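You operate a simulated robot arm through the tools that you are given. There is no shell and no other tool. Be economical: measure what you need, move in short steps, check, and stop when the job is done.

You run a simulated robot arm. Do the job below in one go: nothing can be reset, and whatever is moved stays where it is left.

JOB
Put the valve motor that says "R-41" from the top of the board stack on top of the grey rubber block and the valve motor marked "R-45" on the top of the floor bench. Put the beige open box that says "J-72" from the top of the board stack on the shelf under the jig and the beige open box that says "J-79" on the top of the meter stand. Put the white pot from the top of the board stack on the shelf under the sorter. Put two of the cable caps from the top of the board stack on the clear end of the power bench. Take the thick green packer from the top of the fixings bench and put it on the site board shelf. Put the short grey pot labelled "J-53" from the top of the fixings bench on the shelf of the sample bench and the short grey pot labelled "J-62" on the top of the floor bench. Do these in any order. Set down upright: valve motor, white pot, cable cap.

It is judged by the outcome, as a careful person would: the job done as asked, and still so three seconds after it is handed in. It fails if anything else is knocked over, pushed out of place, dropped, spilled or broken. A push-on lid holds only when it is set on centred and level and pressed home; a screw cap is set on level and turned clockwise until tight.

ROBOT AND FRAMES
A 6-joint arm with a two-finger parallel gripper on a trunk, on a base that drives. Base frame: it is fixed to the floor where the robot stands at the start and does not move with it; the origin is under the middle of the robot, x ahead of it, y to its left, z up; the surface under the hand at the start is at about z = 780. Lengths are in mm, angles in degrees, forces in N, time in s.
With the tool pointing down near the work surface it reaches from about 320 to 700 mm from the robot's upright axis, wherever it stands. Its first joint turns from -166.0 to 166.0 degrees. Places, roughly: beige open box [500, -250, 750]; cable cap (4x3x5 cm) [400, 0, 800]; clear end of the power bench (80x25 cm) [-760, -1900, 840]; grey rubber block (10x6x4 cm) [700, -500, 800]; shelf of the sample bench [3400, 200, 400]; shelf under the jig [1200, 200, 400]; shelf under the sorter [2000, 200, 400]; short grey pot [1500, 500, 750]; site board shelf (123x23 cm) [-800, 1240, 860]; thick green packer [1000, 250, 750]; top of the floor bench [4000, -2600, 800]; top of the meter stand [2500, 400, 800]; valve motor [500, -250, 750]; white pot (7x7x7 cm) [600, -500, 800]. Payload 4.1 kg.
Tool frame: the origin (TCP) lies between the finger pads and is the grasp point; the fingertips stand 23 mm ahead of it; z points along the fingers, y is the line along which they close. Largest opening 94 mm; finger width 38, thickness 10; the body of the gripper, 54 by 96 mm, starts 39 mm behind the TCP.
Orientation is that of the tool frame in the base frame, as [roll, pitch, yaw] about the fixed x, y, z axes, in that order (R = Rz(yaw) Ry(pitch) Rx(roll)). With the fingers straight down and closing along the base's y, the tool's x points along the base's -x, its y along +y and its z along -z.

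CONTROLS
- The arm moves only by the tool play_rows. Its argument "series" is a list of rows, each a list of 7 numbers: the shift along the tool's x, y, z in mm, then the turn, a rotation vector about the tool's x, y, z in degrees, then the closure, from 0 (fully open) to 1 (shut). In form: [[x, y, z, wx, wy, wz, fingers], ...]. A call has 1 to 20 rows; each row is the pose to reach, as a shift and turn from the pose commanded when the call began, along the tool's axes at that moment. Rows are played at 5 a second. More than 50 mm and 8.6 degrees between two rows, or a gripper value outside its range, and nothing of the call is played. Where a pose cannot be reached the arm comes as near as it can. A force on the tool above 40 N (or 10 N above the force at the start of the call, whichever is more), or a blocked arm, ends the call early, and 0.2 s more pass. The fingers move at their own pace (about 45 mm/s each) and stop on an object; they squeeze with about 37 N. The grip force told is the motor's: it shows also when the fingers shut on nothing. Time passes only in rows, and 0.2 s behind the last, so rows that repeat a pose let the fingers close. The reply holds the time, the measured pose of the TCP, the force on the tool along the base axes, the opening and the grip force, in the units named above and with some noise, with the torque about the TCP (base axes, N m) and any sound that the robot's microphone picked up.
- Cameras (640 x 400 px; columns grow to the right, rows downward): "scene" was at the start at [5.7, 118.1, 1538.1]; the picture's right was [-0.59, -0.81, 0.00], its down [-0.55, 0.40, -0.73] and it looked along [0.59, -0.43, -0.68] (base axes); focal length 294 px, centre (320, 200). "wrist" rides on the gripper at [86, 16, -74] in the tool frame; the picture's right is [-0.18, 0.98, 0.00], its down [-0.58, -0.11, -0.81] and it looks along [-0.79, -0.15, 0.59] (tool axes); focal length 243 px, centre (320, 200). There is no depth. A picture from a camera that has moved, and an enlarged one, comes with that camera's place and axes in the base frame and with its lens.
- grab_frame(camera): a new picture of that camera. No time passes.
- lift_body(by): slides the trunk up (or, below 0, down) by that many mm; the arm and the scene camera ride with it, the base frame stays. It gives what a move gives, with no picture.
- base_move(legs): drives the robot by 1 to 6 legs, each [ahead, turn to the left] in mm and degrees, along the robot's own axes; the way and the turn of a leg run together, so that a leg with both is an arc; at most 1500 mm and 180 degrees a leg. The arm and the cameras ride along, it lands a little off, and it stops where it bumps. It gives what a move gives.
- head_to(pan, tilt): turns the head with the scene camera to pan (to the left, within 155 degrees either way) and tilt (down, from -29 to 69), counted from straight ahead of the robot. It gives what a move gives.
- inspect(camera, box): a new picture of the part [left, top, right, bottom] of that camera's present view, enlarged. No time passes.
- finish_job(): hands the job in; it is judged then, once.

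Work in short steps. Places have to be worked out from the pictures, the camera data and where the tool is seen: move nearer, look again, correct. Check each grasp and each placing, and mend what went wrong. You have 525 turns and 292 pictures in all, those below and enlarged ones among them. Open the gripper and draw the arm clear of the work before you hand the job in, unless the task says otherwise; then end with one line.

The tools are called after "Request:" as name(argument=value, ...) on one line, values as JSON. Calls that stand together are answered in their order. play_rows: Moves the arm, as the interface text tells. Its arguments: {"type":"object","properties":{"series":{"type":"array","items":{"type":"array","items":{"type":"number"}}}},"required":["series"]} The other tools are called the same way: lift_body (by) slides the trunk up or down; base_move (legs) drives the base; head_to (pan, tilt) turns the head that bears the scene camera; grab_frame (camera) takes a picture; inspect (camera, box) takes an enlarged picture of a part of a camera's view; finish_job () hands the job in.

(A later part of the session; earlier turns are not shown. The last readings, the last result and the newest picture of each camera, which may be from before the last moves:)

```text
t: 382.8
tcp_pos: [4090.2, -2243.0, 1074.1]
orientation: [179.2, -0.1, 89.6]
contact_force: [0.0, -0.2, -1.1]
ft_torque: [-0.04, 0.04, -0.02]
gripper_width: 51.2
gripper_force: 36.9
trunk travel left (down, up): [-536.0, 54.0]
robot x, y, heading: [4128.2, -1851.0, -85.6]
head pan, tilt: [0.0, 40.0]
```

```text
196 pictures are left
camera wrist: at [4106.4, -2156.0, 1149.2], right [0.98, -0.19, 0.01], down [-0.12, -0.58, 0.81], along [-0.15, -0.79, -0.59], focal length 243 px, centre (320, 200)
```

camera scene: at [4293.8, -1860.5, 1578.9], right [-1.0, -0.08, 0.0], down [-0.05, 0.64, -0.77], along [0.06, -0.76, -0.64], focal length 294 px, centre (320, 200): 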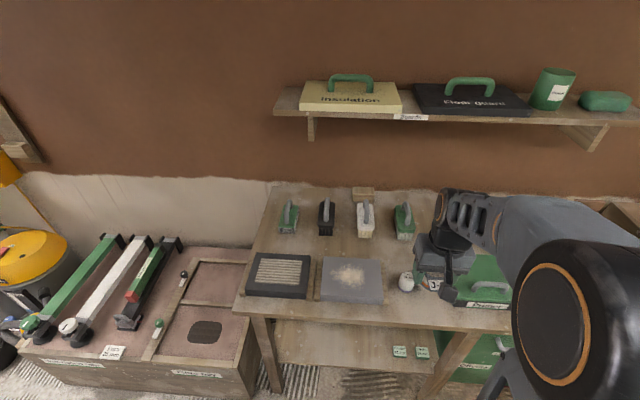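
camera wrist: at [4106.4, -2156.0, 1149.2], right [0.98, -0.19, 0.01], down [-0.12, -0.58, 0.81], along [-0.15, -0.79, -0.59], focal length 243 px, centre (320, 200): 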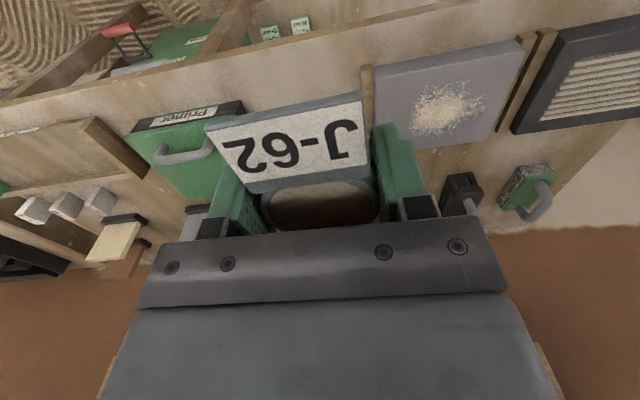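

R-45 still stands. A free spot for J-62 is behind it near (4045,-2500), and I'll yaw the tool about 30° so the camera stays clear of R-45.

Request:
play_rows(series=[[-43, -7, 0, 0, 0, -5, 1], [-86, -14, 0, 0, 0, -10, 1], [-129, -21, 0, 0, 0, -15, 1], [-172, -28, 0, 0, 0, -20, 1], [-215, -36, 0, 0, 0, -25, 1], [-257, -43, 0, 0, 0, -30, 1], [-257, -43, 45, 0, 0, -30, 1], [-257, -43, 90, 0, 0, -30, 1], [-257, -43, 125, 0, 0, -30, 1], [-257, -43, 125, 0, 0, -30, 1]])

Request:
grab_frame(camera="scene")

Request:
grab_frame(camera="wrist")

```text
t: 385.0
tcp_pos: [4045.5, -2501.1, 949.2]
orientation: [179.4, 0.3, 119.6]
contact_force: [0.4, -0.1, -0.9]
ft_torque: [0.04, 0.03, -0.01]
gripper_width: 51.2
gripper_force: 37.0
trunk travel left (down, up): [-536.0, 54.0]
robot x, y, heading: [4124.3, -1848.7, -86.0]
head pan, tilt: [0.0, 40.0]
```

```text
195 pictures are left
camera scene: at [4293.8, -1860.6, 1578.8], right [-1.0, -0.08, 0.0], down [-0.05, 0.64, -0.77], along [0.06, -0.76, -0.64], focal length 294 px, centre (320, 200)
```

scene: 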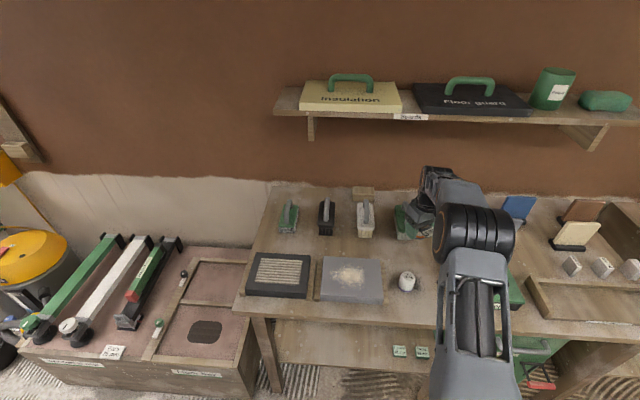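

```text
194 pictures are left
camera wrist: at [4015.3, -2417.2, 1024.2], right [0.95, 0.33, 0.01], down [0.18, -0.56, 0.81], along [0.27, -0.76, -0.59], focal length 243 px, centre (320, 200)
```

wrist: 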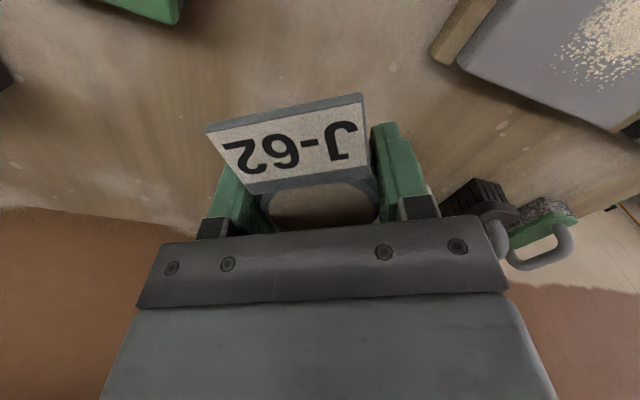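

The landing spot is free. Nudging 10 mm forward and lowering to 842.

Request:
play_rows(series=[[9, 5, 40, 0, 0, 0, 1], [9, 5, 80, 0, 0, 0, 1], [9, 5, 107, 0, 0, 0, 1], [9, 5, 107, 0, 0, 0, 1]])

Request:
grab_frame(camera="wrist")

Request:
inspect(camera="scene", box=[340, 160, 540, 310])

```text
t: 386.0
tcp_pos: [4046.0, -2491.6, 839.8]
orientation: [179.4, 0.3, 119.6]
contact_force: [0.3, -0.8, -0.7]
ft_torque: [0.01, -0.02, -0.05]
gripper_width: 51.1
gripper_force: 36.7
trunk travel left (down, up): [-536.0, 54.0]
robot x, y, heading: [4128.6, -1849.7, -85.8]
head pan, tilt: [0.0, 40.0]
```

```text
193 pictures are left
camera wrist: at [4017.1, -2408.5, 914.7], right [0.95, 0.33, 0.01], down [0.18, -0.56, 0.81], along [0.27, -0.76, -0.59], focal length 243 px, centre (320, 200)
```

wrist: 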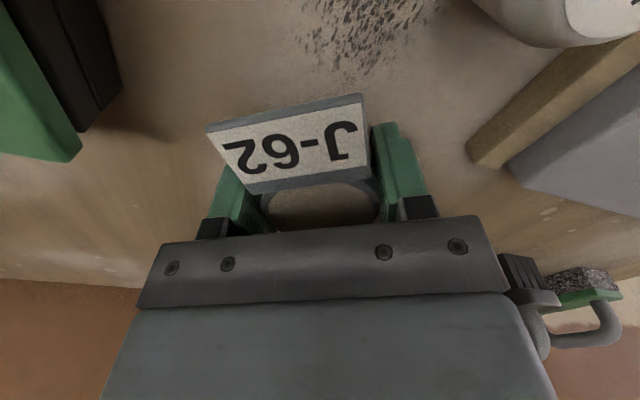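

```text
2.67 times, centred on (440, 235) of scene
camera zoom: at [4293.8, -1860.6, 1578.8], right [-1.0, -0.08, 0.0], down [-0.05, 0.64, -0.77], along [0.06, -0.76, -0.64], focal length 785 px, centre (0, 107)
```

zoom: 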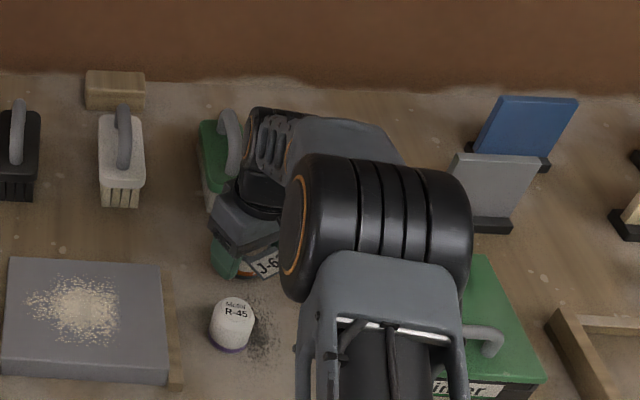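

Clear so far. Creeping down.

Request:
play_rows(series=[[0, 0, 3, 0, 0, 0, 1], [0, 0, 6, 0, 0, 0, 1], [0, 0, 8, 0, 0, 0, 1], [0, 0, 8, 0, 0, 0, 1]])

```text
t: 387.0
tcp_pos: [4047.9, -2490.1, 833.4]
orientation: [179.3, 0.3, 119.6]
contact_force: [-0.7, -1.2, -0.6]
ft_torque: [-0.03, -0.01, -0.01]
gripper_width: 51.3
gripper_force: 36.8
trunk travel left (down, up): [-536.0, 54.0]
robot x, y, heading: [4130.9, -1850.1, -85.8]
head pan, tilt: [0.0, 40.0]
```

Request:
play_rows(series=[[0, 0, 2, 0, 0, 0, 1], [0, 0, 4, 0, 0, 0, 1], [0, 0, 4, 0, 0, 0, 1]])

```text
t: 387.8
tcp_pos: [4047.7, -2489.6, 829.9]
orientation: [179.4, 0.3, 119.7]
contact_force: [0.2, 0.1, -1.4]
ft_torque: [0.0, -0.01, -0.02]
gripper_width: 50.9
gripper_force: 37.3
trunk travel left (down, up): [-536.0, 54.0]
robot x, y, heading: [4127.1, -1848.9, -85.8]
head pan, tilt: [0.0, 40.0]
```

Request:
play_rows(series=[[0, 0, 2, 0, 0, 0, 1], [0, 0, 4, 0, 0, 0, 1], [0, 0, 4, 0, 0, 0, 1]])

```text
t: 388.6
tcp_pos: [4048.0, -2488.4, 825.2]
orientation: [179.3, 0.3, 119.6]
contact_force: [-0.1, 0.5, -1.4]
ft_torque: [0.01, 0.02, 0.04]
gripper_width: 51.3
gripper_force: 36.8
trunk travel left (down, up): [-536.0, 54.0]
robot x, y, heading: [4126.6, -1850.7, -85.8]
head pan, tilt: [0.0, 40.0]
```

Request:
play_rows(series=[[0, 0, 2, 0, 0, 0, 1], [0, 0, 4, 0, 0, 0, 1], [0, 0, 4, 0, 0, 0, 1]])

```text
t: 389.4
tcp_pos: [4048.2, -2489.5, 824.2]
orientation: [179.6, 0.8, 119.7]
contact_force: [2.0, 0.7, 19.9]
ft_torque: [0.16, 0.46, -0.04]
gripper_width: 51.3
gripper_force: 37.0
trunk travel left (down, up): [-536.0, 54.0]
robot x, y, heading: [4124.7, -1849.8, -85.8]
head pan, tilt: [0.0, 40.0]
```

Contact at about 825. Easing off, releasing and rising.

Request:
play_rows(series=[[0, 0, -3, 0, 0, 0, 1], [0, 0, -3, 0, 0, 0, 0.6], [0, 0, -3, 0, 0, 0, 0.25], [0, 0, -3, 0, 0, 0, 0.25], [0, 0, -40, 0, 0, 0, 0.25], [0, 0, -85, 0, 0, 0, 0.25], [0, 0, -130, 0, 0, 0, 0.25], [0, 0, -175, 0, 0, 0, 0.25], [0, 0, -220, 0, 0, 0, 0.25]])

Request:
grab_frame(camera="wrist")

Request:
inspect(camera="scene", box=[340, 160, 540, 310])

```text
t: 391.4
tcp_pos: [4046.0, -2490.7, 1042.0]
orientation: [179.5, 0.3, 119.6]
contact_force: [0.0, 0.5, -0.4]
ft_torque: [0.04, 0.01, 0.03]
gripper_width: 70.4
gripper_force: 0.1
trunk travel left (down, up): [-536.0, 54.0]
robot x, y, heading: [4124.0, -1848.1, -85.4]
head pan, tilt: [0.0, 40.0]
```

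```text
191 pictures are left
camera wrist: at [4017.8, -2407.7, 1116.4], right [0.95, 0.33, 0.01], down [0.18, -0.56, 0.81], along [0.27, -0.76, -0.59], focal length 243 px, centre (320, 200)
```

wrist: 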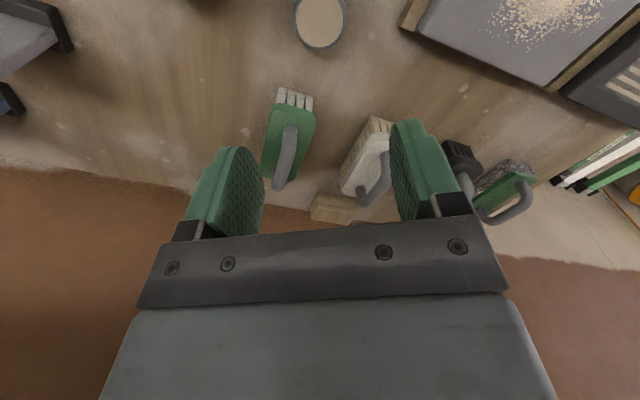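

```text
2.67 times, centred on (440, 235) of scene
camera zoom: at [4293.8, -1860.2, 1578.8], right [-1.0, -0.08, 0.0], down [-0.05, 0.64, -0.77], along [0.06, -0.76, -0.64], focal length 785 px, centre (0, 107)
```

zoom: 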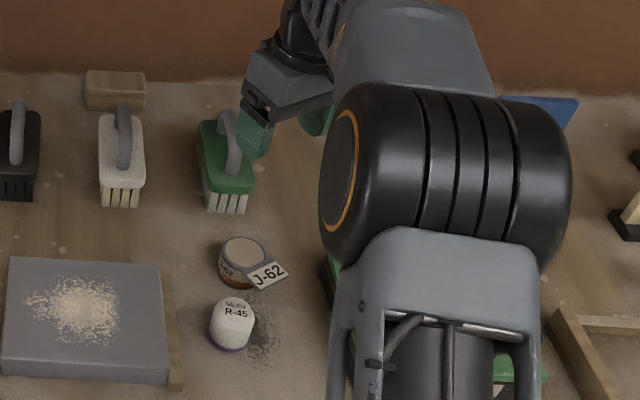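

Both stand well on the floor bench. Retracting and driving back to the board-stack table for the white pot.

Request:
play_rows(series=[[30, 28, 0, 0, 0, 5, 0.25], [60, 57, 0, 0, 0, 10, 0.2], [90, 85, 0, 0, 0, 15, 0], [120, 114, 0, 0, 0, 20, 0], [150, 142, 0, 0, 0, 25, 0], [179, 171, 0, 0, 0, 30, 0]])

Request:
base_move(legs=[[0, -106], [1250, 0], [1250, 0], [0, -10]])

```text
t: 392.8
tcp_pos: [4101.8, -2247.3, 1039.9]
orientation: [179.3, 0.1, 89.4]
contact_force: [0.9, -0.5, -0.4]
ft_torque: [0.02, -0.02, 0.02]
gripper_width: 94.0
gripper_force: 0.0
trunk travel left (down, up): [-536.0, 54.0]
robot x, y, heading: [4125.8, -1849.9, -85.7]
head pan, tilt: [0.0, 40.0]
```

```text
t: 410.0
tcp_pos: [1362.3, -1102.1, 1040.9]
orientation: [179.3, 0.1, -28.4]
contact_force: [0.4, -0.1, 0.2]
ft_torque: [-0.03, -0.01, 0.02]
gripper_width: 94.0
gripper_force: 0.1
trunk travel left (down, up): [-536.0, 54.0]
robot x, y, heading: [1703.1, -1314.4, 156.4]
head pan, tilt: [0.0, 40.0]
```

Request:
base_move(legs=[[0, 10.4], [1170, 0], [0, -76.8]])

Request:
grab_frame(camera="wrist")

```text
t: 419.9
tcp_pos: [595.0, -660.2, 1040.8]
orientation: [179.3, 0.0, -91.1]
contact_force: [0.4, -0.5, -0.3]
ft_torque: [0.04, 0.0, 0.0]
gripper_width: 94.0
gripper_force: 0.1
trunk travel left (down, up): [-536.0, 54.0]
robot x, y, heading: [561.3, -1063.2, 93.6]
head pan, tilt: [0.0, 40.0]
```

```text
189 pictures are left
camera wrist: at [578.5, -747.0, 1115.9], right [-0.98, 0.2, 0.01], down [0.13, 0.58, 0.81], along [0.16, 0.79, -0.59], focal length 243 px, centre (320, 200)
```

wrist: 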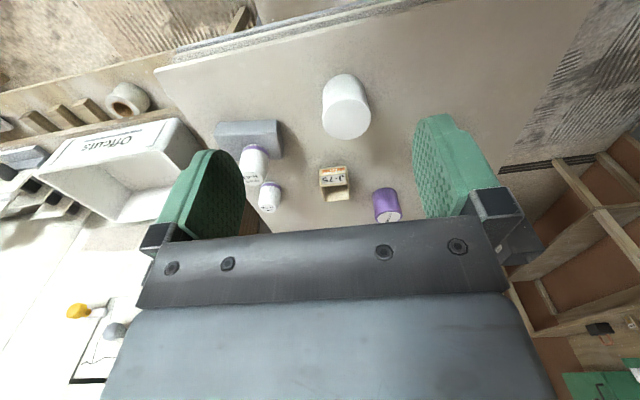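

White pot is at about (580,-558). Moving above it.

Request:
play_rows(series=[[-35, 5, 20, 0, 0, 0, 0], [-70, 10, 40, 0, 0, 0, 0], [-102, 15, 70, 0, 0, 0, 0], [-102, 15, 110, 0, 0, 0, 0], [-102, 15, 110, 0, 0, 0, 0]])

Request:
grab_frame(camera="wrist")

```text
t: 421.1
tcp_pos: [581.6, -561.1, 931.7]
orientation: [179.3, 0.0, -91.1]
contact_force: [-0.6, -0.1, -0.7]
ft_torque: [0.04, -0.02, 0.02]
gripper_width: 93.8
gripper_force: 0.0
trunk travel left (down, up): [-536.0, 54.0]
robot x, y, heading: [565.7, -1062.6, 93.6]
head pan, tilt: [0.0, 40.0]
```

```text
188 pictures are left
camera wrist: at [565.0, -647.5, 1006.6], right [-0.98, 0.2, 0.01], down [0.13, 0.58, 0.81], along [0.16, 0.79, -0.59], focal length 243 px, centre (320, 200)
```

wrist: 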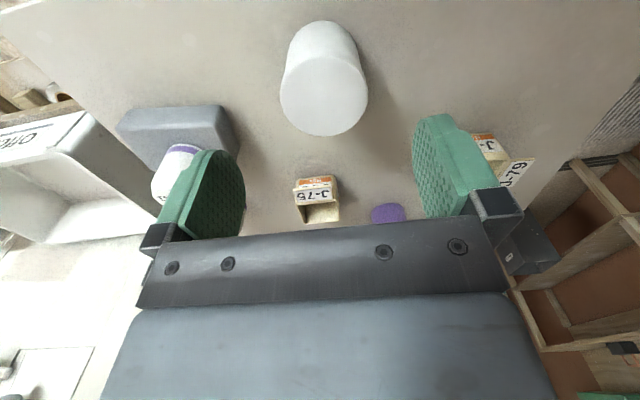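

Centre looks like about (580,-551). Adjusting and descending a bit to re-check.

Request:
play_rows(series=[[-7, 1, 25, 0, 0, 0, 0], [-7, 1, 50, 0, 0, 0, 0], [-7, 1, 50, 0, 0, 0, 0]])

Request:
grab_frame(camera="wrist")

```text
t: 421.9
tcp_pos: [578.6, -551.7, 881.8]
orientation: [179.3, 0.0, -90.9]
contact_force: [-0.7, 0.1, -0.4]
ft_torque: [0.02, 0.01, -0.04]
gripper_width: 93.8
gripper_force: 0.1
trunk travel left (down, up): [-536.0, 54.0]
robot x, y, heading: [569.0, -1060.2, 93.4]
head pan, tilt: [0.0, 40.0]
```

```text
187 pictures are left
camera wrist: at [562.4, -638.2, 956.3], right [-0.98, 0.2, 0.01], down [0.13, 0.58, 0.81], along [0.16, 0.79, -0.59], focal length 243 px, centre (320, 200)
```

wrist: 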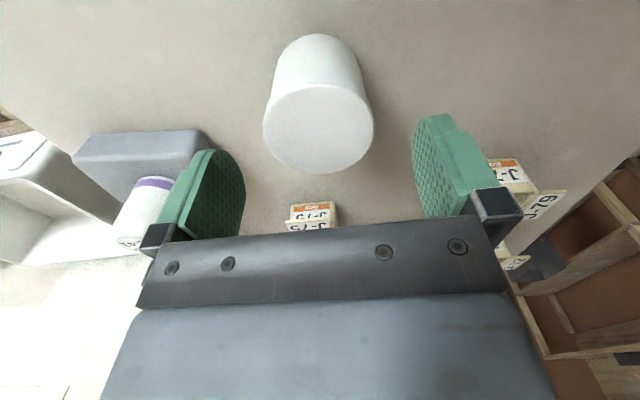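

Triangulation gives the pot centre (582,-543), top ≈830, dia 70. Aligning and descending to 808, then gripping.

Request:
play_rows(series=[[-8, -3, 20, 0, 0, 0, 0], [-8, -3, 50, 0, 0, 0, 0], [-8, -3, 74, 0, 0, 0, 0], [-8, -3, 74, 0, 0, 0, 0]])

Request:
grab_frame(camera="wrist")

```text
t: 422.9
tcp_pos: [581.6, -542.7, 808.0]
orientation: [179.3, -0.1, -91.0]
contact_force: [-0.6, -0.8, -0.2]
ft_torque: [0.01, -0.01, -0.03]
gripper_width: 94.0
gripper_force: 0.0
trunk travel left (down, up): [-536.0, 54.0]
robot x, y, heading: [564.6, -1061.4, 93.6]
head pan, tilt: [0.0, 40.0]
```

```text
186 pictures are left
camera wrist: at [564.4, -629.3, 883.1], right [-0.98, 0.2, 0.01], down [0.13, 0.58, 0.81], along [0.16, 0.79, -0.59], focal length 243 px, centre (320, 200)
```

wrist: 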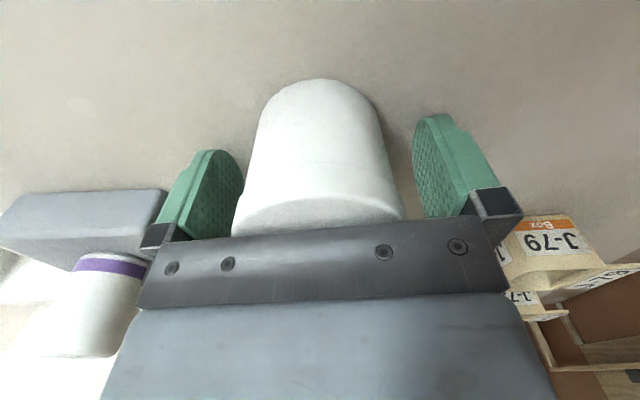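

Straddling it nicely. Closing.

Request:
play_rows(series=[[0, 0, 0, 0, 0, 0, 0.4], [0, 0, 0, 0, 0, 0, 1], [0, 0, 0, 0, 0, 0, 1], [0, 0, 0, 0, 0, 0, 1]])

Request:
play_rows(series=[[0, 0, -45, 0, 0, 0, 1], [0, 0, -90, 0, 0, 0, 1], [0, 0, -135, 0, 0, 0, 1], [0, 0, -180, 0, 0, 0, 1], [40, 0, -210, 0, 0, 0, 1], [80, 0, -230, 0, 0, 0, 1]])

Request:
grab_frame(camera="wrist")

```text
t: 423.9
tcp_pos: [580.3, -543.8, 808.8]
orientation: [179.3, -0.1, -91.0]
contact_force: [-0.2, 0.6, 0.4]
ft_torque: [0.01, -0.06, 0.02]
gripper_width: 61.5
gripper_force: 36.8
trunk travel left (down, up): [-536.0, 54.0]
robot x, y, heading: [566.1, -1060.4, 93.5]
head pan, tilt: [0.0, 40.0]
```

```text
t: 425.3
tcp_pos: [581.6, -621.7, 1038.9]
orientation: [179.4, 0.0, -91.0]
contact_force: [0.3, 0.2, -1.9]
ft_torque: [0.05, 0.04, 0.04]
gripper_width: 61.6
gripper_force: 36.7
trunk travel left (down, up): [-536.0, 54.0]
robot x, y, heading: [567.0, -1066.4, 93.9]
head pan, tilt: [0.0, 40.0]
```

```text
185 pictures are left
camera wrist: at [564.1, -707.7, 1113.2], right [-0.98, 0.2, 0.01], down [0.13, 0.58, 0.81], along [0.16, 0.79, -0.59], focal length 243 px, centre (320, 200)
```

wrist: 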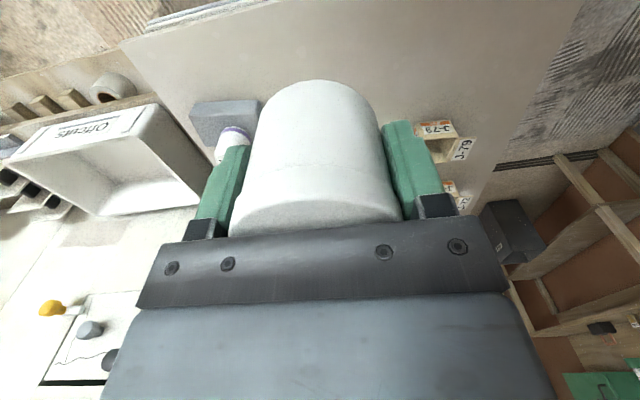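

White pot held (61.5 mm). Driving round the front of the table into the aisle.

Request:
base_move(legs=[[0, 86], [570, 0], [0, -90], [930, 0], [930, 0], [0, -55]])

```text
t: 447.5
tcp_pos: [261.5, 1092.8, 1037.5]
orientation: [179.2, 0.0, -144.0]
contact_force: [1.1, -0.2, -1.6]
ft_torque: [0.02, -0.01, 0.01]
gripper_width: 61.0
gripper_force: 37.6
trunk travel left (down, up): [-536.0, 54.0]
robot x, y, heading: [-99.9, 838.4, 40.6]
head pan, tilt: [0.0, 40.0]
```

Request:
base_move(legs=[[0, -7.2], [658, 0], [0, -33.4], [1450, 0], [0, -90]])

Request:
lift_body(by=-260)

Request:
head_to(pan=0, tilt=35)

Request:
grab_frame(camera="scene")

```text
t: 463.9
tcp_pos: [1846.8, 772.2, 1038.2]
orientation: [179.4, 0.0, 86.8]
contact_force: [-0.6, 0.4, -1.8]
ft_torque: [0.01, -0.03, 0.01]
gripper_width: 61.2
gripper_force: 37.1
trunk travel left (down, up): [-536.0, 54.0]
robot x, y, heading: [1877.7, 1208.9, -88.4]
head pan, tilt: [0.0, 40.0]
```

```text
t: 466.5
tcp_pos: [1846.9, 772.4, 777.1]
orientation: [179.3, -0.1, 86.9]
contact_force: [-0.1, 0.6, -1.1]
ft_torque: [-0.01, 0.0, -0.01]
gripper_width: 61.3
gripper_force: 36.5
trunk travel left (down, up): [-276.0, 314.0]
robot x, y, heading: [1878.6, 1213.4, -88.4]
head pan, tilt: [0.0, 40.0]
```

```text
t: 467.2
tcp_pos: [1847.4, 771.6, 777.1]
orientation: [179.3, 0.1, 86.8]
contact_force: [-1.1, 0.0, -1.9]
ft_torque: [0.01, 0.03, -0.02]
gripper_width: 61.0
gripper_force: 37.3
trunk travel left (down, up): [-276.0, 314.0]
robot x, y, heading: [1879.2, 1212.0, -88.3]
head pan, tilt: [0.0, 35.0]
```

```text
184 pictures are left
camera scene: at [2045.8, 1188.6, 1326.4], right [-1.0, -0.03, 0.0], down [-0.01, 0.57, -0.82], along [0.02, -0.82, -0.57], focal length 294 px, centre (320, 200)
```

scene: 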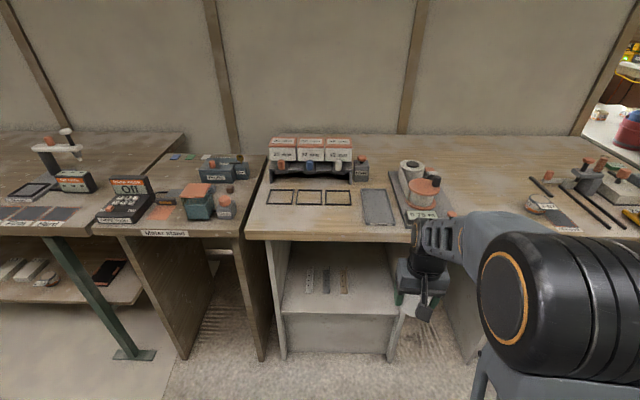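

The sorter shelf compartment spans roughly x 1784–2191, with strips on the left half and free space on the right (x≈1872). Lowering the trunk and looking again.

Request:
lift_body(by=-265)

Request:
head_to(pan=0, tilt=25)

Request:
grab_frame(camera="scene")

```text
t: 469.9
tcp_pos: [1846.5, 771.7, 512.8]
orientation: [179.2, 0.0, 86.7]
contact_force: [0.4, 0.9, -1.6]
ft_torque: [-0.02, 0.0, -0.01]
gripper_width: 61.3
gripper_force: 36.7
trunk travel left (down, up): [-11.0, 579.0]
robot x, y, heading: [1879.4, 1212.4, -88.5]
head pan, tilt: [0.0, 35.0]
```

```text
t: 470.6
tcp_pos: [1847.9, 773.4, 512.2]
orientation: [179.4, 0.0, 86.8]
contact_force: [-0.2, 0.0, -1.2]
ft_torque: [0.0, 0.0, -0.01]
gripper_width: 60.9
gripper_force: 36.9
trunk travel left (down, up): [-11.0, 579.0]
robot x, y, heading: [1876.4, 1212.5, -88.7]
head pan, tilt: [0.0, 25.0]
```

```text
183 pictures are left
camera scene: at [2045.9, 1184.6, 1077.1], right [-1.0, -0.03, 0.0], down [-0.01, 0.42, -0.91], along [0.02, -0.91, -0.42], focal length 294 px, centre (320, 200)
```

scene: 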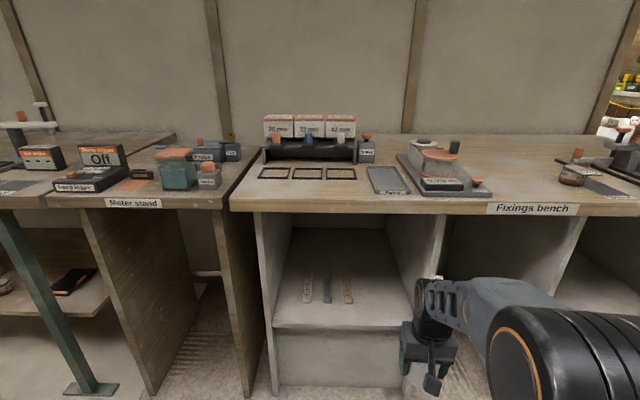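

Driving 150 mm closer and viewing with the wrist camera as the pot enters the compartment.

Request:
base_move(legs=[[0, -1.3], [150, 0]])

Request:
grab_frame(camera="wrist")

Request:
grab_frame(camera="scene")

```text
t: 472.3
tcp_pos: [1834.7, 625.4, 512.8]
orientation: [179.3, 0.0, 85.3]
contact_force: [-0.1, 1.2, -1.6]
ft_torque: [-0.02, -0.02, -0.01]
gripper_width: 61.1
gripper_force: 37.0
trunk travel left (down, up): [-11.0, 579.0]
robot x, y, heading: [1880.7, 1065.2, -90.3]
head pan, tilt: [0.0, 25.0]
```

```text
182 pictures are left
camera wrist: at [1858.7, 712.0, 587.7], right [0.96, -0.26, 0.01], down [-0.17, -0.57, 0.81], along [-0.21, -0.78, -0.59], focal length 243 px, centre (320, 200)
```

wrist: 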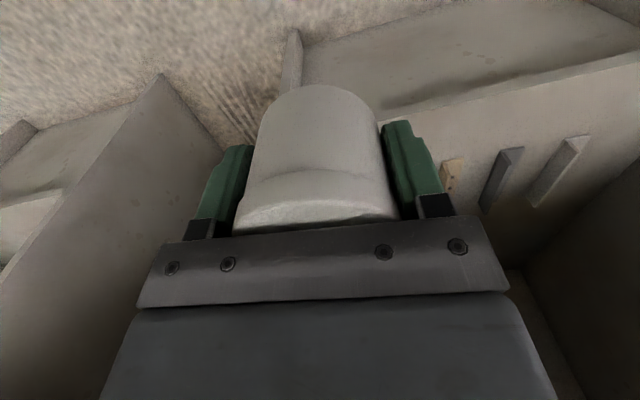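

```text
181 pictures are left
camera scene: at [2045.3, 1033.8, 1077.2], right [-1.0, 0.0, 0.0], down [0.0, 0.42, -0.91], along [0.0, -0.91, -0.42], focal length 294 px, centre (320, 200)
```

scene: 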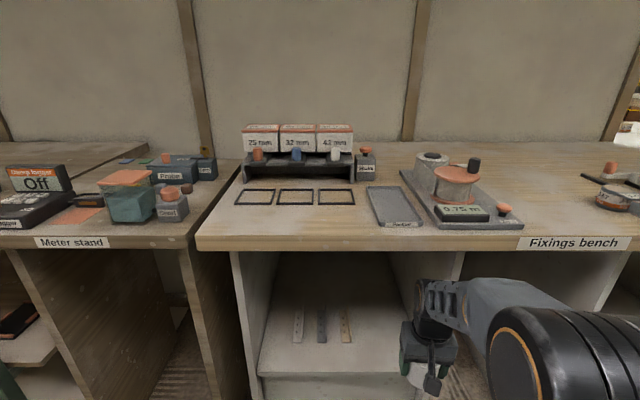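

The compartment's right wall is at x≈1795, so I'll centre the pot at x≈1880 and move in to y≈450 at this height.

Request:
play_rows(series=[[0, 30, 0, 0, 0, 0, 1], [-5, 59, 0, 0, 0, 0, 1], [-45, 59, 0, 0, 0, 0, 1], [-90, 59, 0, 0, 0, 0, 1], [-130, 59, 0, 0, 0, 0, 1], [-171, 59, 0, 0, 0, 0, 1], [-171, 59, 0, 0, 0, 0, 1]])

Request:
grab_frame(camera="wrist")

Request:
grab_frame(camera="scene")

```text
t: 474.1
tcp_pos: [1881.6, 437.7, 397.1]
orientation: [-179.7, -11.2, 85.1]
contact_force: [0.5, -6.4, -16.2]
ft_torque: [0.51, 0.04, 0.01]
gripper_width: 61.0
gripper_force: 37.1
trunk travel left (down, up): [-11.0, 579.0]
robot x, y, heading: [1879.6, 1067.1, -90.2]
head pan, tilt: [0.0, 25.0]
stopped in row 7: the arm was blocked; the commanded pose is now the measured one
```

```text
180 pictures are left
camera wrist: at [1904.0, 505.9, 487.4], right [0.96, -0.26, -0.04], down [-0.17, -0.72, 0.68], along [-0.21, -0.65, -0.73], focal length 243 px, centre (320, 200)
```

wrist: 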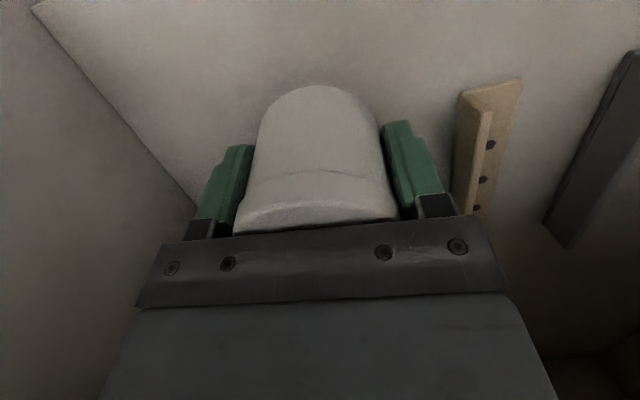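

```text
179 pictures are left
camera scene: at [2045.6, 1019.6, 1079.1], right [-1.0, 0.0, 0.0], down [0.0, 0.44, -0.9], along [0.0, -0.9, -0.44], focal length 294 px, centre (320, 200)
```

scene: 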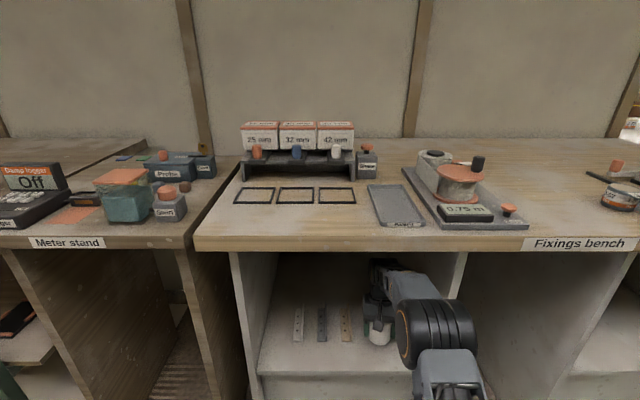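

The hand was blocked: the pose sagged and tilted, likely the wrist against the bench's underside. I'll draw back gently outward to free it.

Request:
play_rows(series=[[10, -1, 2, 0, 0, 0, 1], [20, -2, 4, 0, 0, 0, 1], [29, -2.5, 6, 0, 0, 0, 1]])

Request:
grab_frame(camera="wrist")

```text
t: 474.9
tcp_pos: [1879.0, 484.1, 440.6]
orientation: [-180.0, -7.6, 85.0]
contact_force: [0.0, -0.7, -1.6]
ft_torque: [0.01, 0.02, -0.03]
gripper_width: 60.7
gripper_force: 36.8
trunk travel left (down, up): [-11.0, 579.0]
robot x, y, heading: [1881.8, 1066.3, -89.9]
head pan, tilt: [0.0, 25.0]
```

```text
178 pictures are left
camera wrist: at [1902.9, 559.2, 526.6], right [0.96, -0.27, -0.02], down [-0.17, -0.67, 0.72], along [-0.21, -0.69, -0.69], focal length 243 px, centre (320, 200)
```

wrist: 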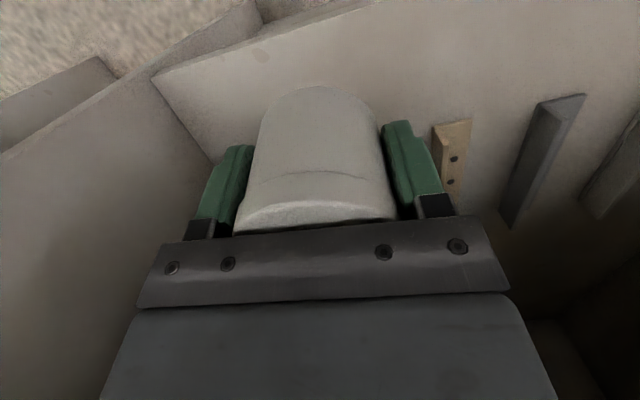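

Freed, with the pot still firmly held. Cause: too high under the bench (TCP 512, where 467 worked before). I'll level the tool at a lower height.

Request:
play_rows(series=[[0, 0, 8, 0, -2.5, 0, 1], [0, 0, 16, 0, -5, 0, 1], [0, 0, 20, 0, -7.6, 0, 1], [0, 0, 20, 0, -7.6, 0, 1]])

Request:
grab_frame(camera="wrist")

Request:
grab_frame(camera="scene")

```text
t: 475.9
tcp_pos: [1880.8, 486.5, 421.4]
orientation: [180.0, 0.1, 85.1]
contact_force: [0.8, -0.7, -0.7]
ft_torque: [0.01, -0.01, 0.01]
gripper_width: 61.0
gripper_force: 36.4
trunk travel left (down, up): [-11.0, 579.0]
robot x, y, heading: [1880.4, 1066.6, -89.9]
head pan, tilt: [0.0, 25.0]
```

```text
177 pictures are left
camera wrist: at [1904.8, 572.2, 496.4], right [0.96, -0.27, 0.0], down [-0.16, -0.57, 0.81], along [-0.21, -0.78, -0.59], focal length 243 px, centre (320, 200)
```

wrist: 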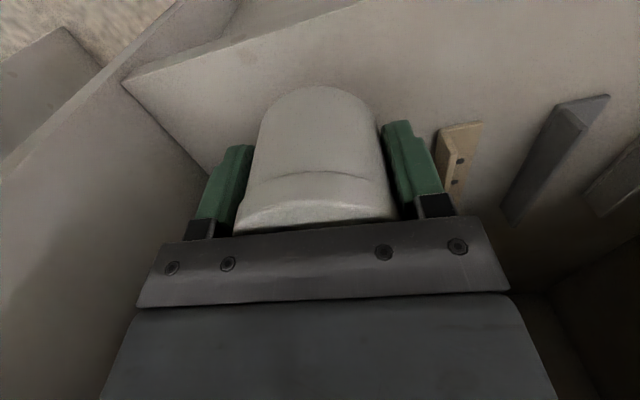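

```text
176 pictures are left
camera scene: at [2045.4, 1036.2, 1077.1], right [-1.0, 0.0, 0.0], down [0.0, 0.42, -0.91], along [0.0, -0.91, -0.42], focal length 294 px, centre (320, 200)
```

scene: 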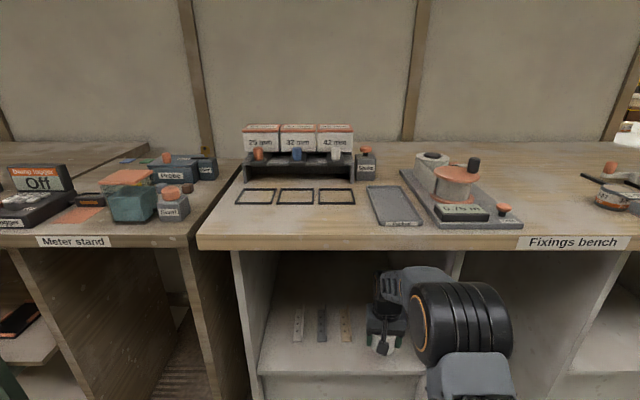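

The shelf now triangulates to z≈370 with its front edge at y≈537. Moving in 22 mm more, then creeping down.

Request:
play_rows(series=[[-11, 0, 0, 0, 0, 0, 1], [-22, 0, 4, 0, 0, 0, 1], [-22, 0, 10, 0, 0, 0, 1], [-22, 0, 10, 0, 0, 0, 1]])

```text
t: 476.9
tcp_pos: [1878.3, 466.2, 412.4]
orientation: [180.0, 0.0, 85.2]
contact_force: [-1.3, 0.4, -2.0]
ft_torque: [0.0, 0.02, 0.0]
gripper_width: 60.8
gripper_force: 36.8
trunk travel left (down, up): [-11.0, 579.0]
robot x, y, heading: [1875.6, 1067.0, -90.2]
head pan, tilt: [0.0, 25.0]
```

Request:
play_rows(series=[[0, 0, 3, 0, 0, 0, 1], [0, 0, 6, 0, 0, 0, 1], [0, 0, 8, 0, 0, 0, 1], [0, 0, 8, 0, 0, 0, 1]])

```text
t: 477.9
tcp_pos: [1878.7, 464.3, 403.7]
orientation: [-180.0, -0.1, 85.1]
contact_force: [0.4, 0.1, -1.5]
ft_torque: [-0.02, -0.02, 0.01]
gripper_width: 61.1
gripper_force: 37.0
trunk travel left (down, up): [-11.0, 579.0]
robot x, y, heading: [1878.9, 1063.8, -89.9]
head pan, tilt: [0.0, 25.0]
```

Request:
play_rows(series=[[0, 0, 3, 0, 0, 0, 1], [0, 0, 6, 0, 0, 0, 1], [0, 0, 8, 0, 0, 0, 1], [0, 0, 8, 0, 0, 0, 1]])

Request:
grab_frame(camera="wrist")

```text
t: 478.9
tcp_pos: [1877.1, 465.5, 395.4]
orientation: [180.0, -0.1, 85.2]
contact_force: [0.9, -0.7, -1.2]
ft_torque: [-0.02, 0.03, -0.03]
gripper_width: 61.4
gripper_force: 37.2
trunk travel left (down, up): [-11.0, 579.0]
robot x, y, heading: [1878.5, 1069.4, -90.0]
head pan, tilt: [0.0, 25.0]
```

```text
175 pictures are left
camera wrist: at [1901.9, 550.9, 470.0], right [0.96, -0.27, 0.0], down [-0.16, -0.57, 0.81], along [-0.22, -0.78, -0.59], focal length 243 px, centre (320, 200)
```

wrist: 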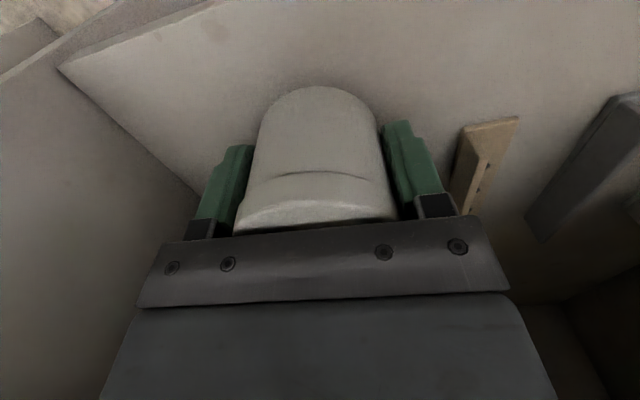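

Request:
play_rows(series=[[0, 0, 2, 0, 0, 0, 1], [0, 0, 4, 0, 0, 0, 1], [0, 0, 6, 0, 0, 0, 1], [0, 0, 6, 0, 0, 0, 1]])

```text
t: 479.9
tcp_pos: [1878.1, 464.6, 389.4]
orientation: [179.9, 0.1, 85.2]
contact_force: [0.0, 1.0, -1.3]
ft_torque: [-0.05, 0.0, 0.03]
gripper_width: 61.2
gripper_force: 37.2
trunk travel left (down, up): [-11.0, 579.0]
robot x, y, heading: [1880.4, 1064.8, -89.9]
head pan, tilt: [0.0, 25.0]
```

Request:
play_rows(series=[[0, 0, 2, 0, 0, 0, 1], [0, 0, 4, 0, 0, 0, 1], [0, 0, 6, 0, 0, 0, 1], [0, 0, 6, 0, 0, 0, 1]])

```text
t: 480.9
tcp_pos: [1878.1, 466.6, 382.6]
orientation: [180.0, -0.1, 85.1]
contact_force: [0.2, 0.3, -1.4]
ft_torque: [0.03, 0.0, -0.02]
gripper_width: 60.8
gripper_force: 36.5
trunk travel left (down, up): [-11.0, 579.0]
robot x, y, heading: [1876.4, 1067.3, -89.7]
head pan, tilt: [0.0, 25.0]
```

Request:
play_rows(series=[[0, 0, 2, 0, 0, 0, 1], [0, 0, 4, 0, 0, 0, 1], [0, 0, 6, 0, 0, 0, 1], [0, 0, 6, 0, 0, 0, 1]])

Request:
grab_frame(camera="wrist")

Request:
inspect(camera="scene", box=[230, 240, 480, 400])

```text
t: 481.9
tcp_pos: [1879.3, 464.6, 380.2]
orientation: [-180.0, 0.5, 84.9]
contact_force: [-4.8, 0.8, 26.0]
ft_torque: [0.02, 0.09, -0.29]
gripper_width: 61.0
gripper_force: 36.6
trunk travel left (down, up): [-11.0, 579.0]
robot x, y, heading: [1883.3, 1067.5, -90.0]
head pan, tilt: [0.0, 25.0]
```

```text
174 pictures are left
camera wrist: at [1902.5, 550.1, 454.8], right [0.96, -0.27, 0.0], down [-0.16, -0.56, 0.81], along [-0.22, -0.78, -0.59], focal length 243 px, centre (320, 200)
```

wrist: 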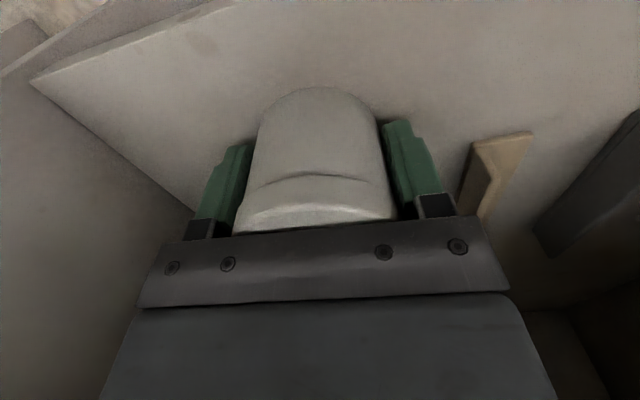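

```text
2.50 times, centred on (355, 320) of scene
camera zoom: at [2045.2, 1038.0, 1077.5], right [-1.0, 0.0, 0.0], down [0.0, 0.42, -0.91], along [0.0, -0.91, -0.42], focal length 736 px, centre (232, -100)
```

zoom: 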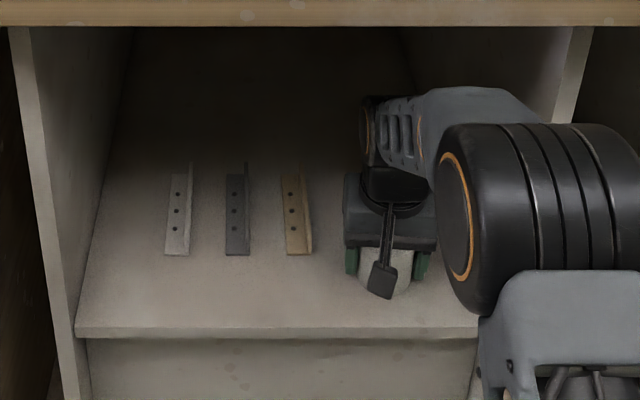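

Contact at 380. Easing up, releasing, rising modestly and withdrawing straight out.

Request:
play_rows(series=[[0, 0, -4, 0, 0, 0, 1], [0, 0, -4, 0, 0, 0, 0.6], [0, 0, -4, 0, 0, 0, 0.15], [0, 0, -4, 0, 0, 0, 0.15], [0, 0, -35, 0, 0, 0, 0.1], [0, 0, -68, 0, 0, 0, 0.1], [0, 0, -68, 0, 0, 0, 0.1]])

Request:
grab_frame(camera="wrist")

```text
t: 483.5
tcp_pos: [1880.6, 464.6, 446.2]
orientation: [180.0, -0.1, 85.2]
contact_force: [0.1, 0.4, 0.2]
ft_torque: [-0.02, -0.02, -0.02]
gripper_width: 84.6
gripper_force: 0.1
trunk travel left (down, up): [-11.0, 579.0]
robot x, y, heading: [1880.1, 1067.3, -89.7]
head pan, tilt: [0.0, 25.0]
```

```text
172 pictures are left
camera wrist: at [1904.8, 549.9, 521.2], right [0.96, -0.27, 0.0], down [-0.16, -0.57, 0.81], along [-0.22, -0.78, -0.59], focal length 243 px, centre (320, 200)
```

wrist: 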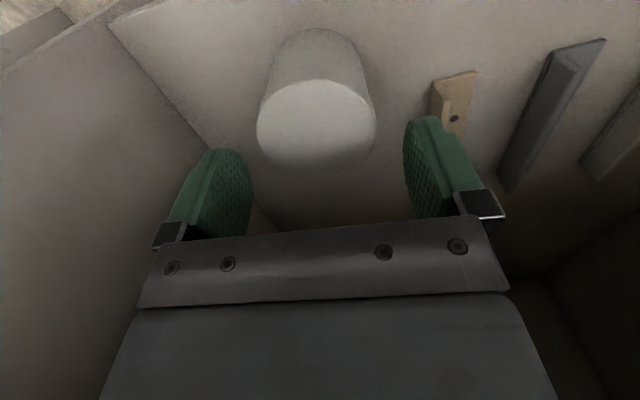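

White pot stands upright. Backing the base out, then raising the trunk.

Request:
base_move(legs=[[-200, 0]])

Request:
grab_frame(camera="scene")

Request:
lift_body(by=400)

Request:
lift_body(by=160)

```text
t: 485.1
tcp_pos: [1880.8, 672.9, 445.4]
orientation: [-179.9, -0.1, 85.2]
contact_force: [0.1, -0.1, 0.1]
ft_torque: [-0.02, 0.02, -0.02]
gripper_width: 84.7
gripper_force: 0.1
trunk travel left (down, up): [-11.0, 579.0]
robot x, y, heading: [1878.1, 1274.3, -90.2]
head pan, tilt: [0.0, 25.0]
```

```text
171 pictures are left
camera scene: at [2045.3, 1243.1, 1077.2], right [-1.0, 0.0, 0.0], down [0.0, 0.42, -0.91], along [0.0, -0.91, -0.42], focal length 294 px, centre (320, 200)
```

scene: 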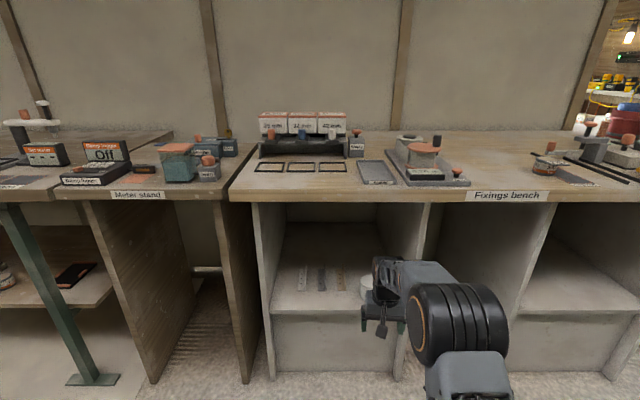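

```text
t: 488.9
tcp_pos: [1881.6, 672.5, 847.2]
orientation: [-180.0, 0.0, 85.1]
contact_force: [0.6, -1.5, 0.0]
ft_torque: [-0.01, 0.01, -0.03]
gripper_width: 84.5
gripper_force: 0.1
trunk travel left (down, up): [-411.0, 179.0]
robot x, y, heading: [1882.3, 1274.2, -90.2]
head pan, tilt: [0.0, 25.0]
```

```text
t: 490.8
tcp_pos: [1881.7, 671.7, 1004.5]
orientation: [180.0, 0.0, 85.1]
contact_force: [-0.9, 0.6, 0.0]
ft_torque: [0.02, 0.0, 0.03]
gripper_width: 84.8
gripper_force: 0.1
trunk travel left (down, up): [-571.0, 19.0]
robot x, y, heading: [1878.8, 1271.0, -89.9]
head pan, tilt: [0.0, 25.0]
```

White pot is delivered. Next is the green packer near (992,202): driving to (995,860) facing the bench.

Request:
base_move(legs=[[0, -90], [880, 0], [0, 90]])

```text
t: 503.0
tcp_pos: [1012.0, 682.9, 1006.2]
orientation: [180.0, 0.0, 83.7]
contact_force: [0.1, -0.7, 0.5]
ft_torque: [0.01, -0.05, 0.0]
gripper_width: 84.6
gripper_force: 0.0
trunk travel left (down, up): [-571.0, 19.0]
robot x, y, heading: [1024.8, 1282.6, -91.5]
head pan, tilt: [0.0, 25.0]
```

Rotating the wrist (camera to the far side) before moving in.

Request:
play_rows(series=[[0, 0, 0, 0, 0, 8, 0], [0, 0, 0, 0, 0, 16, 0], [0, 0, 0, 0, 0, 24, 0], [0, 0, 0, 0, 0, 32, 0], [0, 0, 0, 0, 0, 40, 0], [0, 0, 0, 0, 0, 48, 0], [0, 0, 0, 0, 0, 56, 0], [0, 0, 0, 0, 0, 64, 0], [0, 0, 0, 0, 0, 72, 0], [0, 0, 0, 0, 0, 80, 0], [0, 0, 0, 0, 0, 88, 0], [0, 0, 0, 0, 0, 96, 0], [0, 0, 0, 0, 0, 104, 0], [0, 0, 0, 0, 0, 112, 0], [0, 0, 0, 0, 0, 120, 0], [0, 0, 0, 0, 0, 128, 0], [0, 0, 0, 0, 0, 136, 0], [0, 0, 0, 0, 0, 144, 0], [0, 0, 0, 0, 0, 152, 0], [0, 0, 0, 0, 0, 158, 0]])

Request:
base_move(legs=[[0, 1.5], [425, 0]])

Request:
grab_frame(camera="wrist")

Request:
head_to(pan=0, tilt=50)

Request:
grab_frame(camera="scene")

```text
t: 507.2
tcp_pos: [1011.9, 682.1, 1005.5]
orientation: [180.0, 0.0, -74.4]
contact_force: [-0.1, -0.6, 0.8]
ft_torque: [0.02, 0.01, 0.02]
gripper_width: 94.1
gripper_force: 0.1
trunk travel left (down, up): [-571.0, 19.0]
robot x, y, heading: [1023.3, 1282.7, -91.5]
head pan, tilt: [0.0, 25.0]
```

```text
t: 510.1
tcp_pos: [1016.9, 265.7, 1005.6]
orientation: [-179.9, 0.0, -73.5]
contact_force: [0.2, -1.1, -0.2]
ft_torque: [0.0, 0.0, 0.0]
gripper_width: 94.0
gripper_force: 0.0
trunk travel left (down, up): [-571.0, 19.0]
robot x, y, heading: [1023.3, 867.9, -90.5]
head pan, tilt: [0.0, 25.0]
```

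```text
170 pictures are left
camera wrist: at [1026.3, 179.1, 1080.0], right [-0.99, -0.1, 0.0], down [-0.06, 0.59, 0.81], along [-0.08, 0.8, -0.59], focal length 243 px, centre (320, 200)
```

wrist: 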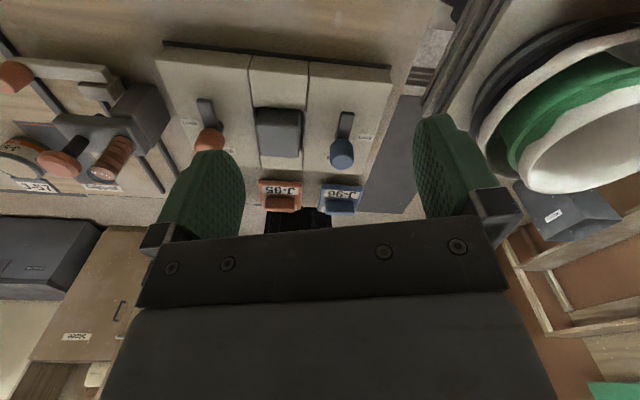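

```text
t: 511.0
tcp_pos: [1017.1, 266.3, 1005.0]
orientation: [180.0, 0.0, -73.5]
contact_force: [-0.4, 0.4, -0.1]
ft_torque: [0.01, 0.02, -0.01]
gripper_width: 94.0
gripper_force: 0.0
trunk travel left (down, up): [-571.0, 19.0]
robot x, y, heading: [1020.5, 872.8, -90.7]
head pan, tilt: [0.0, 50.0]
```

```text
169 pictures are left
camera scene: at [1188.1, 852.0, 1599.7], right [-1.0, 0.01, 0.0], down [0.01, 0.77, -0.64], along [-0.01, -0.64, -0.77], focal length 294 px, centre (320, 200)
```

scene: 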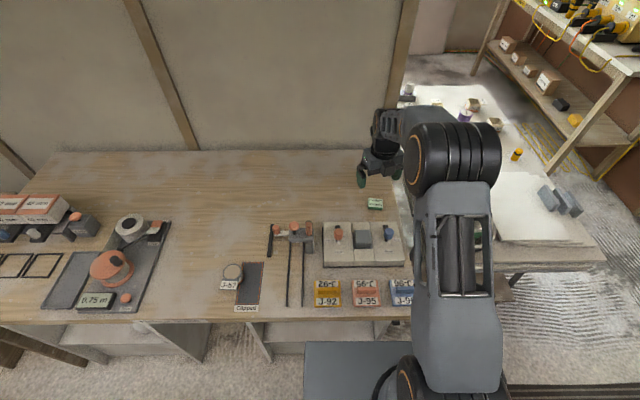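

Packer is at about (989,206), with the jig block's back edge at y≈286, so there's room. Moving over it.

Request:
play_rows(series=[[25, 22, 0, 0, 0, 0, 0], [51, 43, 20, 0, 0, 0, 0], [51, 43, 60, 0, 0, 0, 0], [51, 43, 100, 0, 0, 0, 0], [51, 43, 100, 0, 0, 0, 0]])

Request:
grab_frame(camera="wrist")

Request:
inspect(camera="scene", box=[320, 120, 480, 240])

```text
t: 512.2
tcp_pos: [992.5, 204.2, 902.6]
orientation: [180.0, 0.0, -73.4]
contact_force: [-0.6, 0.7, -0.8]
ft_torque: [0.01, -0.01, -0.03]
gripper_width: 93.8
gripper_force: 0.1
trunk travel left (down, up): [-571.0, 19.0]
robot x, y, heading: [1023.1, 872.2, -90.8]
head pan, tilt: [0.0, 50.0]
```

```text
168 pictures are left
camera wrist: at [1002.2, 116.6, 977.3], right [-0.99, -0.1, 0.0], down [-0.06, 0.59, 0.81], along [-0.08, 0.8, -0.59], focal length 243 px, centre (320, 200)
```

wrist: 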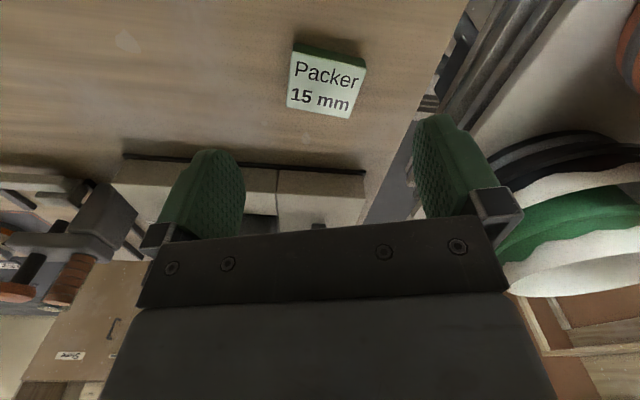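

```text
3.33 times, centred on (400, 180) of scene
camera zoom: at [1188.1, 851.8, 1599.7], right [-1.0, 0.01, 0.0], down [0.01, 0.77, -0.64], along [-0.01, -0.64, -0.77], focal length 982 px, centre (53, 267)
```

zoom: 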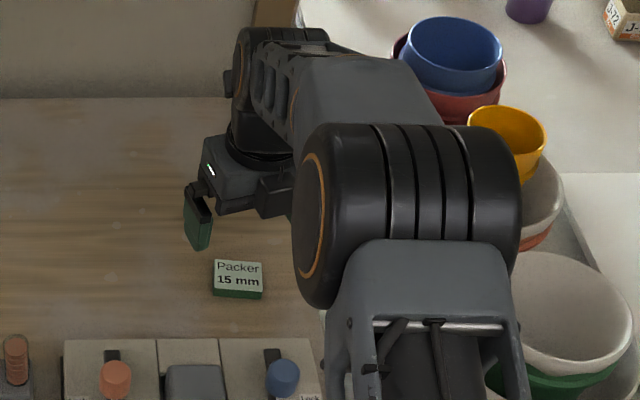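

Packer centre is (989,205), its long side nearly along x. I'll turn 9° more to align better, then descend.

Request:
play_rows(series=[[0, 2, 20, 0, 0, 5, 0], [0, 3, 45, 0, 0, 9, 0], [0, 3, 72, 0, 0, 9, 0], [0, 3, 72, 0, 0, 9, 0]])

Request:
grab_frame(camera="wrist")

```text
t: 513.2
tcp_pos: [989.3, 203.2, 834.0]
orientation: [-179.9, 0.0, -82.6]
contact_force: [1.2, -0.7, 0.9]
ft_torque: [-0.02, 0.0, -0.01]
gripper_width: 94.3
gripper_force: 0.1
trunk travel left (down, up): [-571.0, 19.0]
robot x, y, heading: [1020.6, 871.7, -90.4]
head pan, tilt: [0.0, 50.0]
```

```text
166 pictures are left
camera wrist: at [984.2, 115.9, 909.2], right [-1.0, 0.06, 0.0], down [0.03, 0.59, 0.81], along [0.04, 0.81, -0.59], focal length 243 px, centre (320, 200)
```

wrist: 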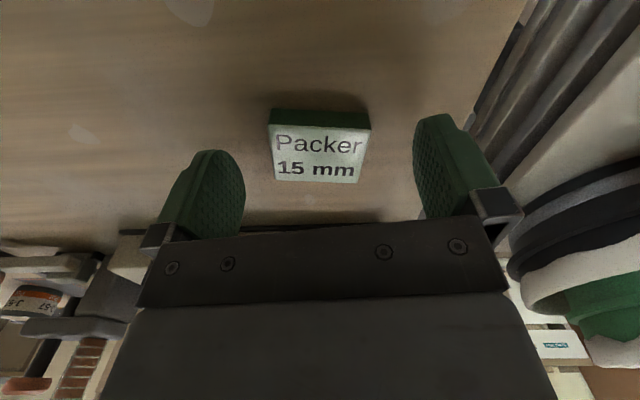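

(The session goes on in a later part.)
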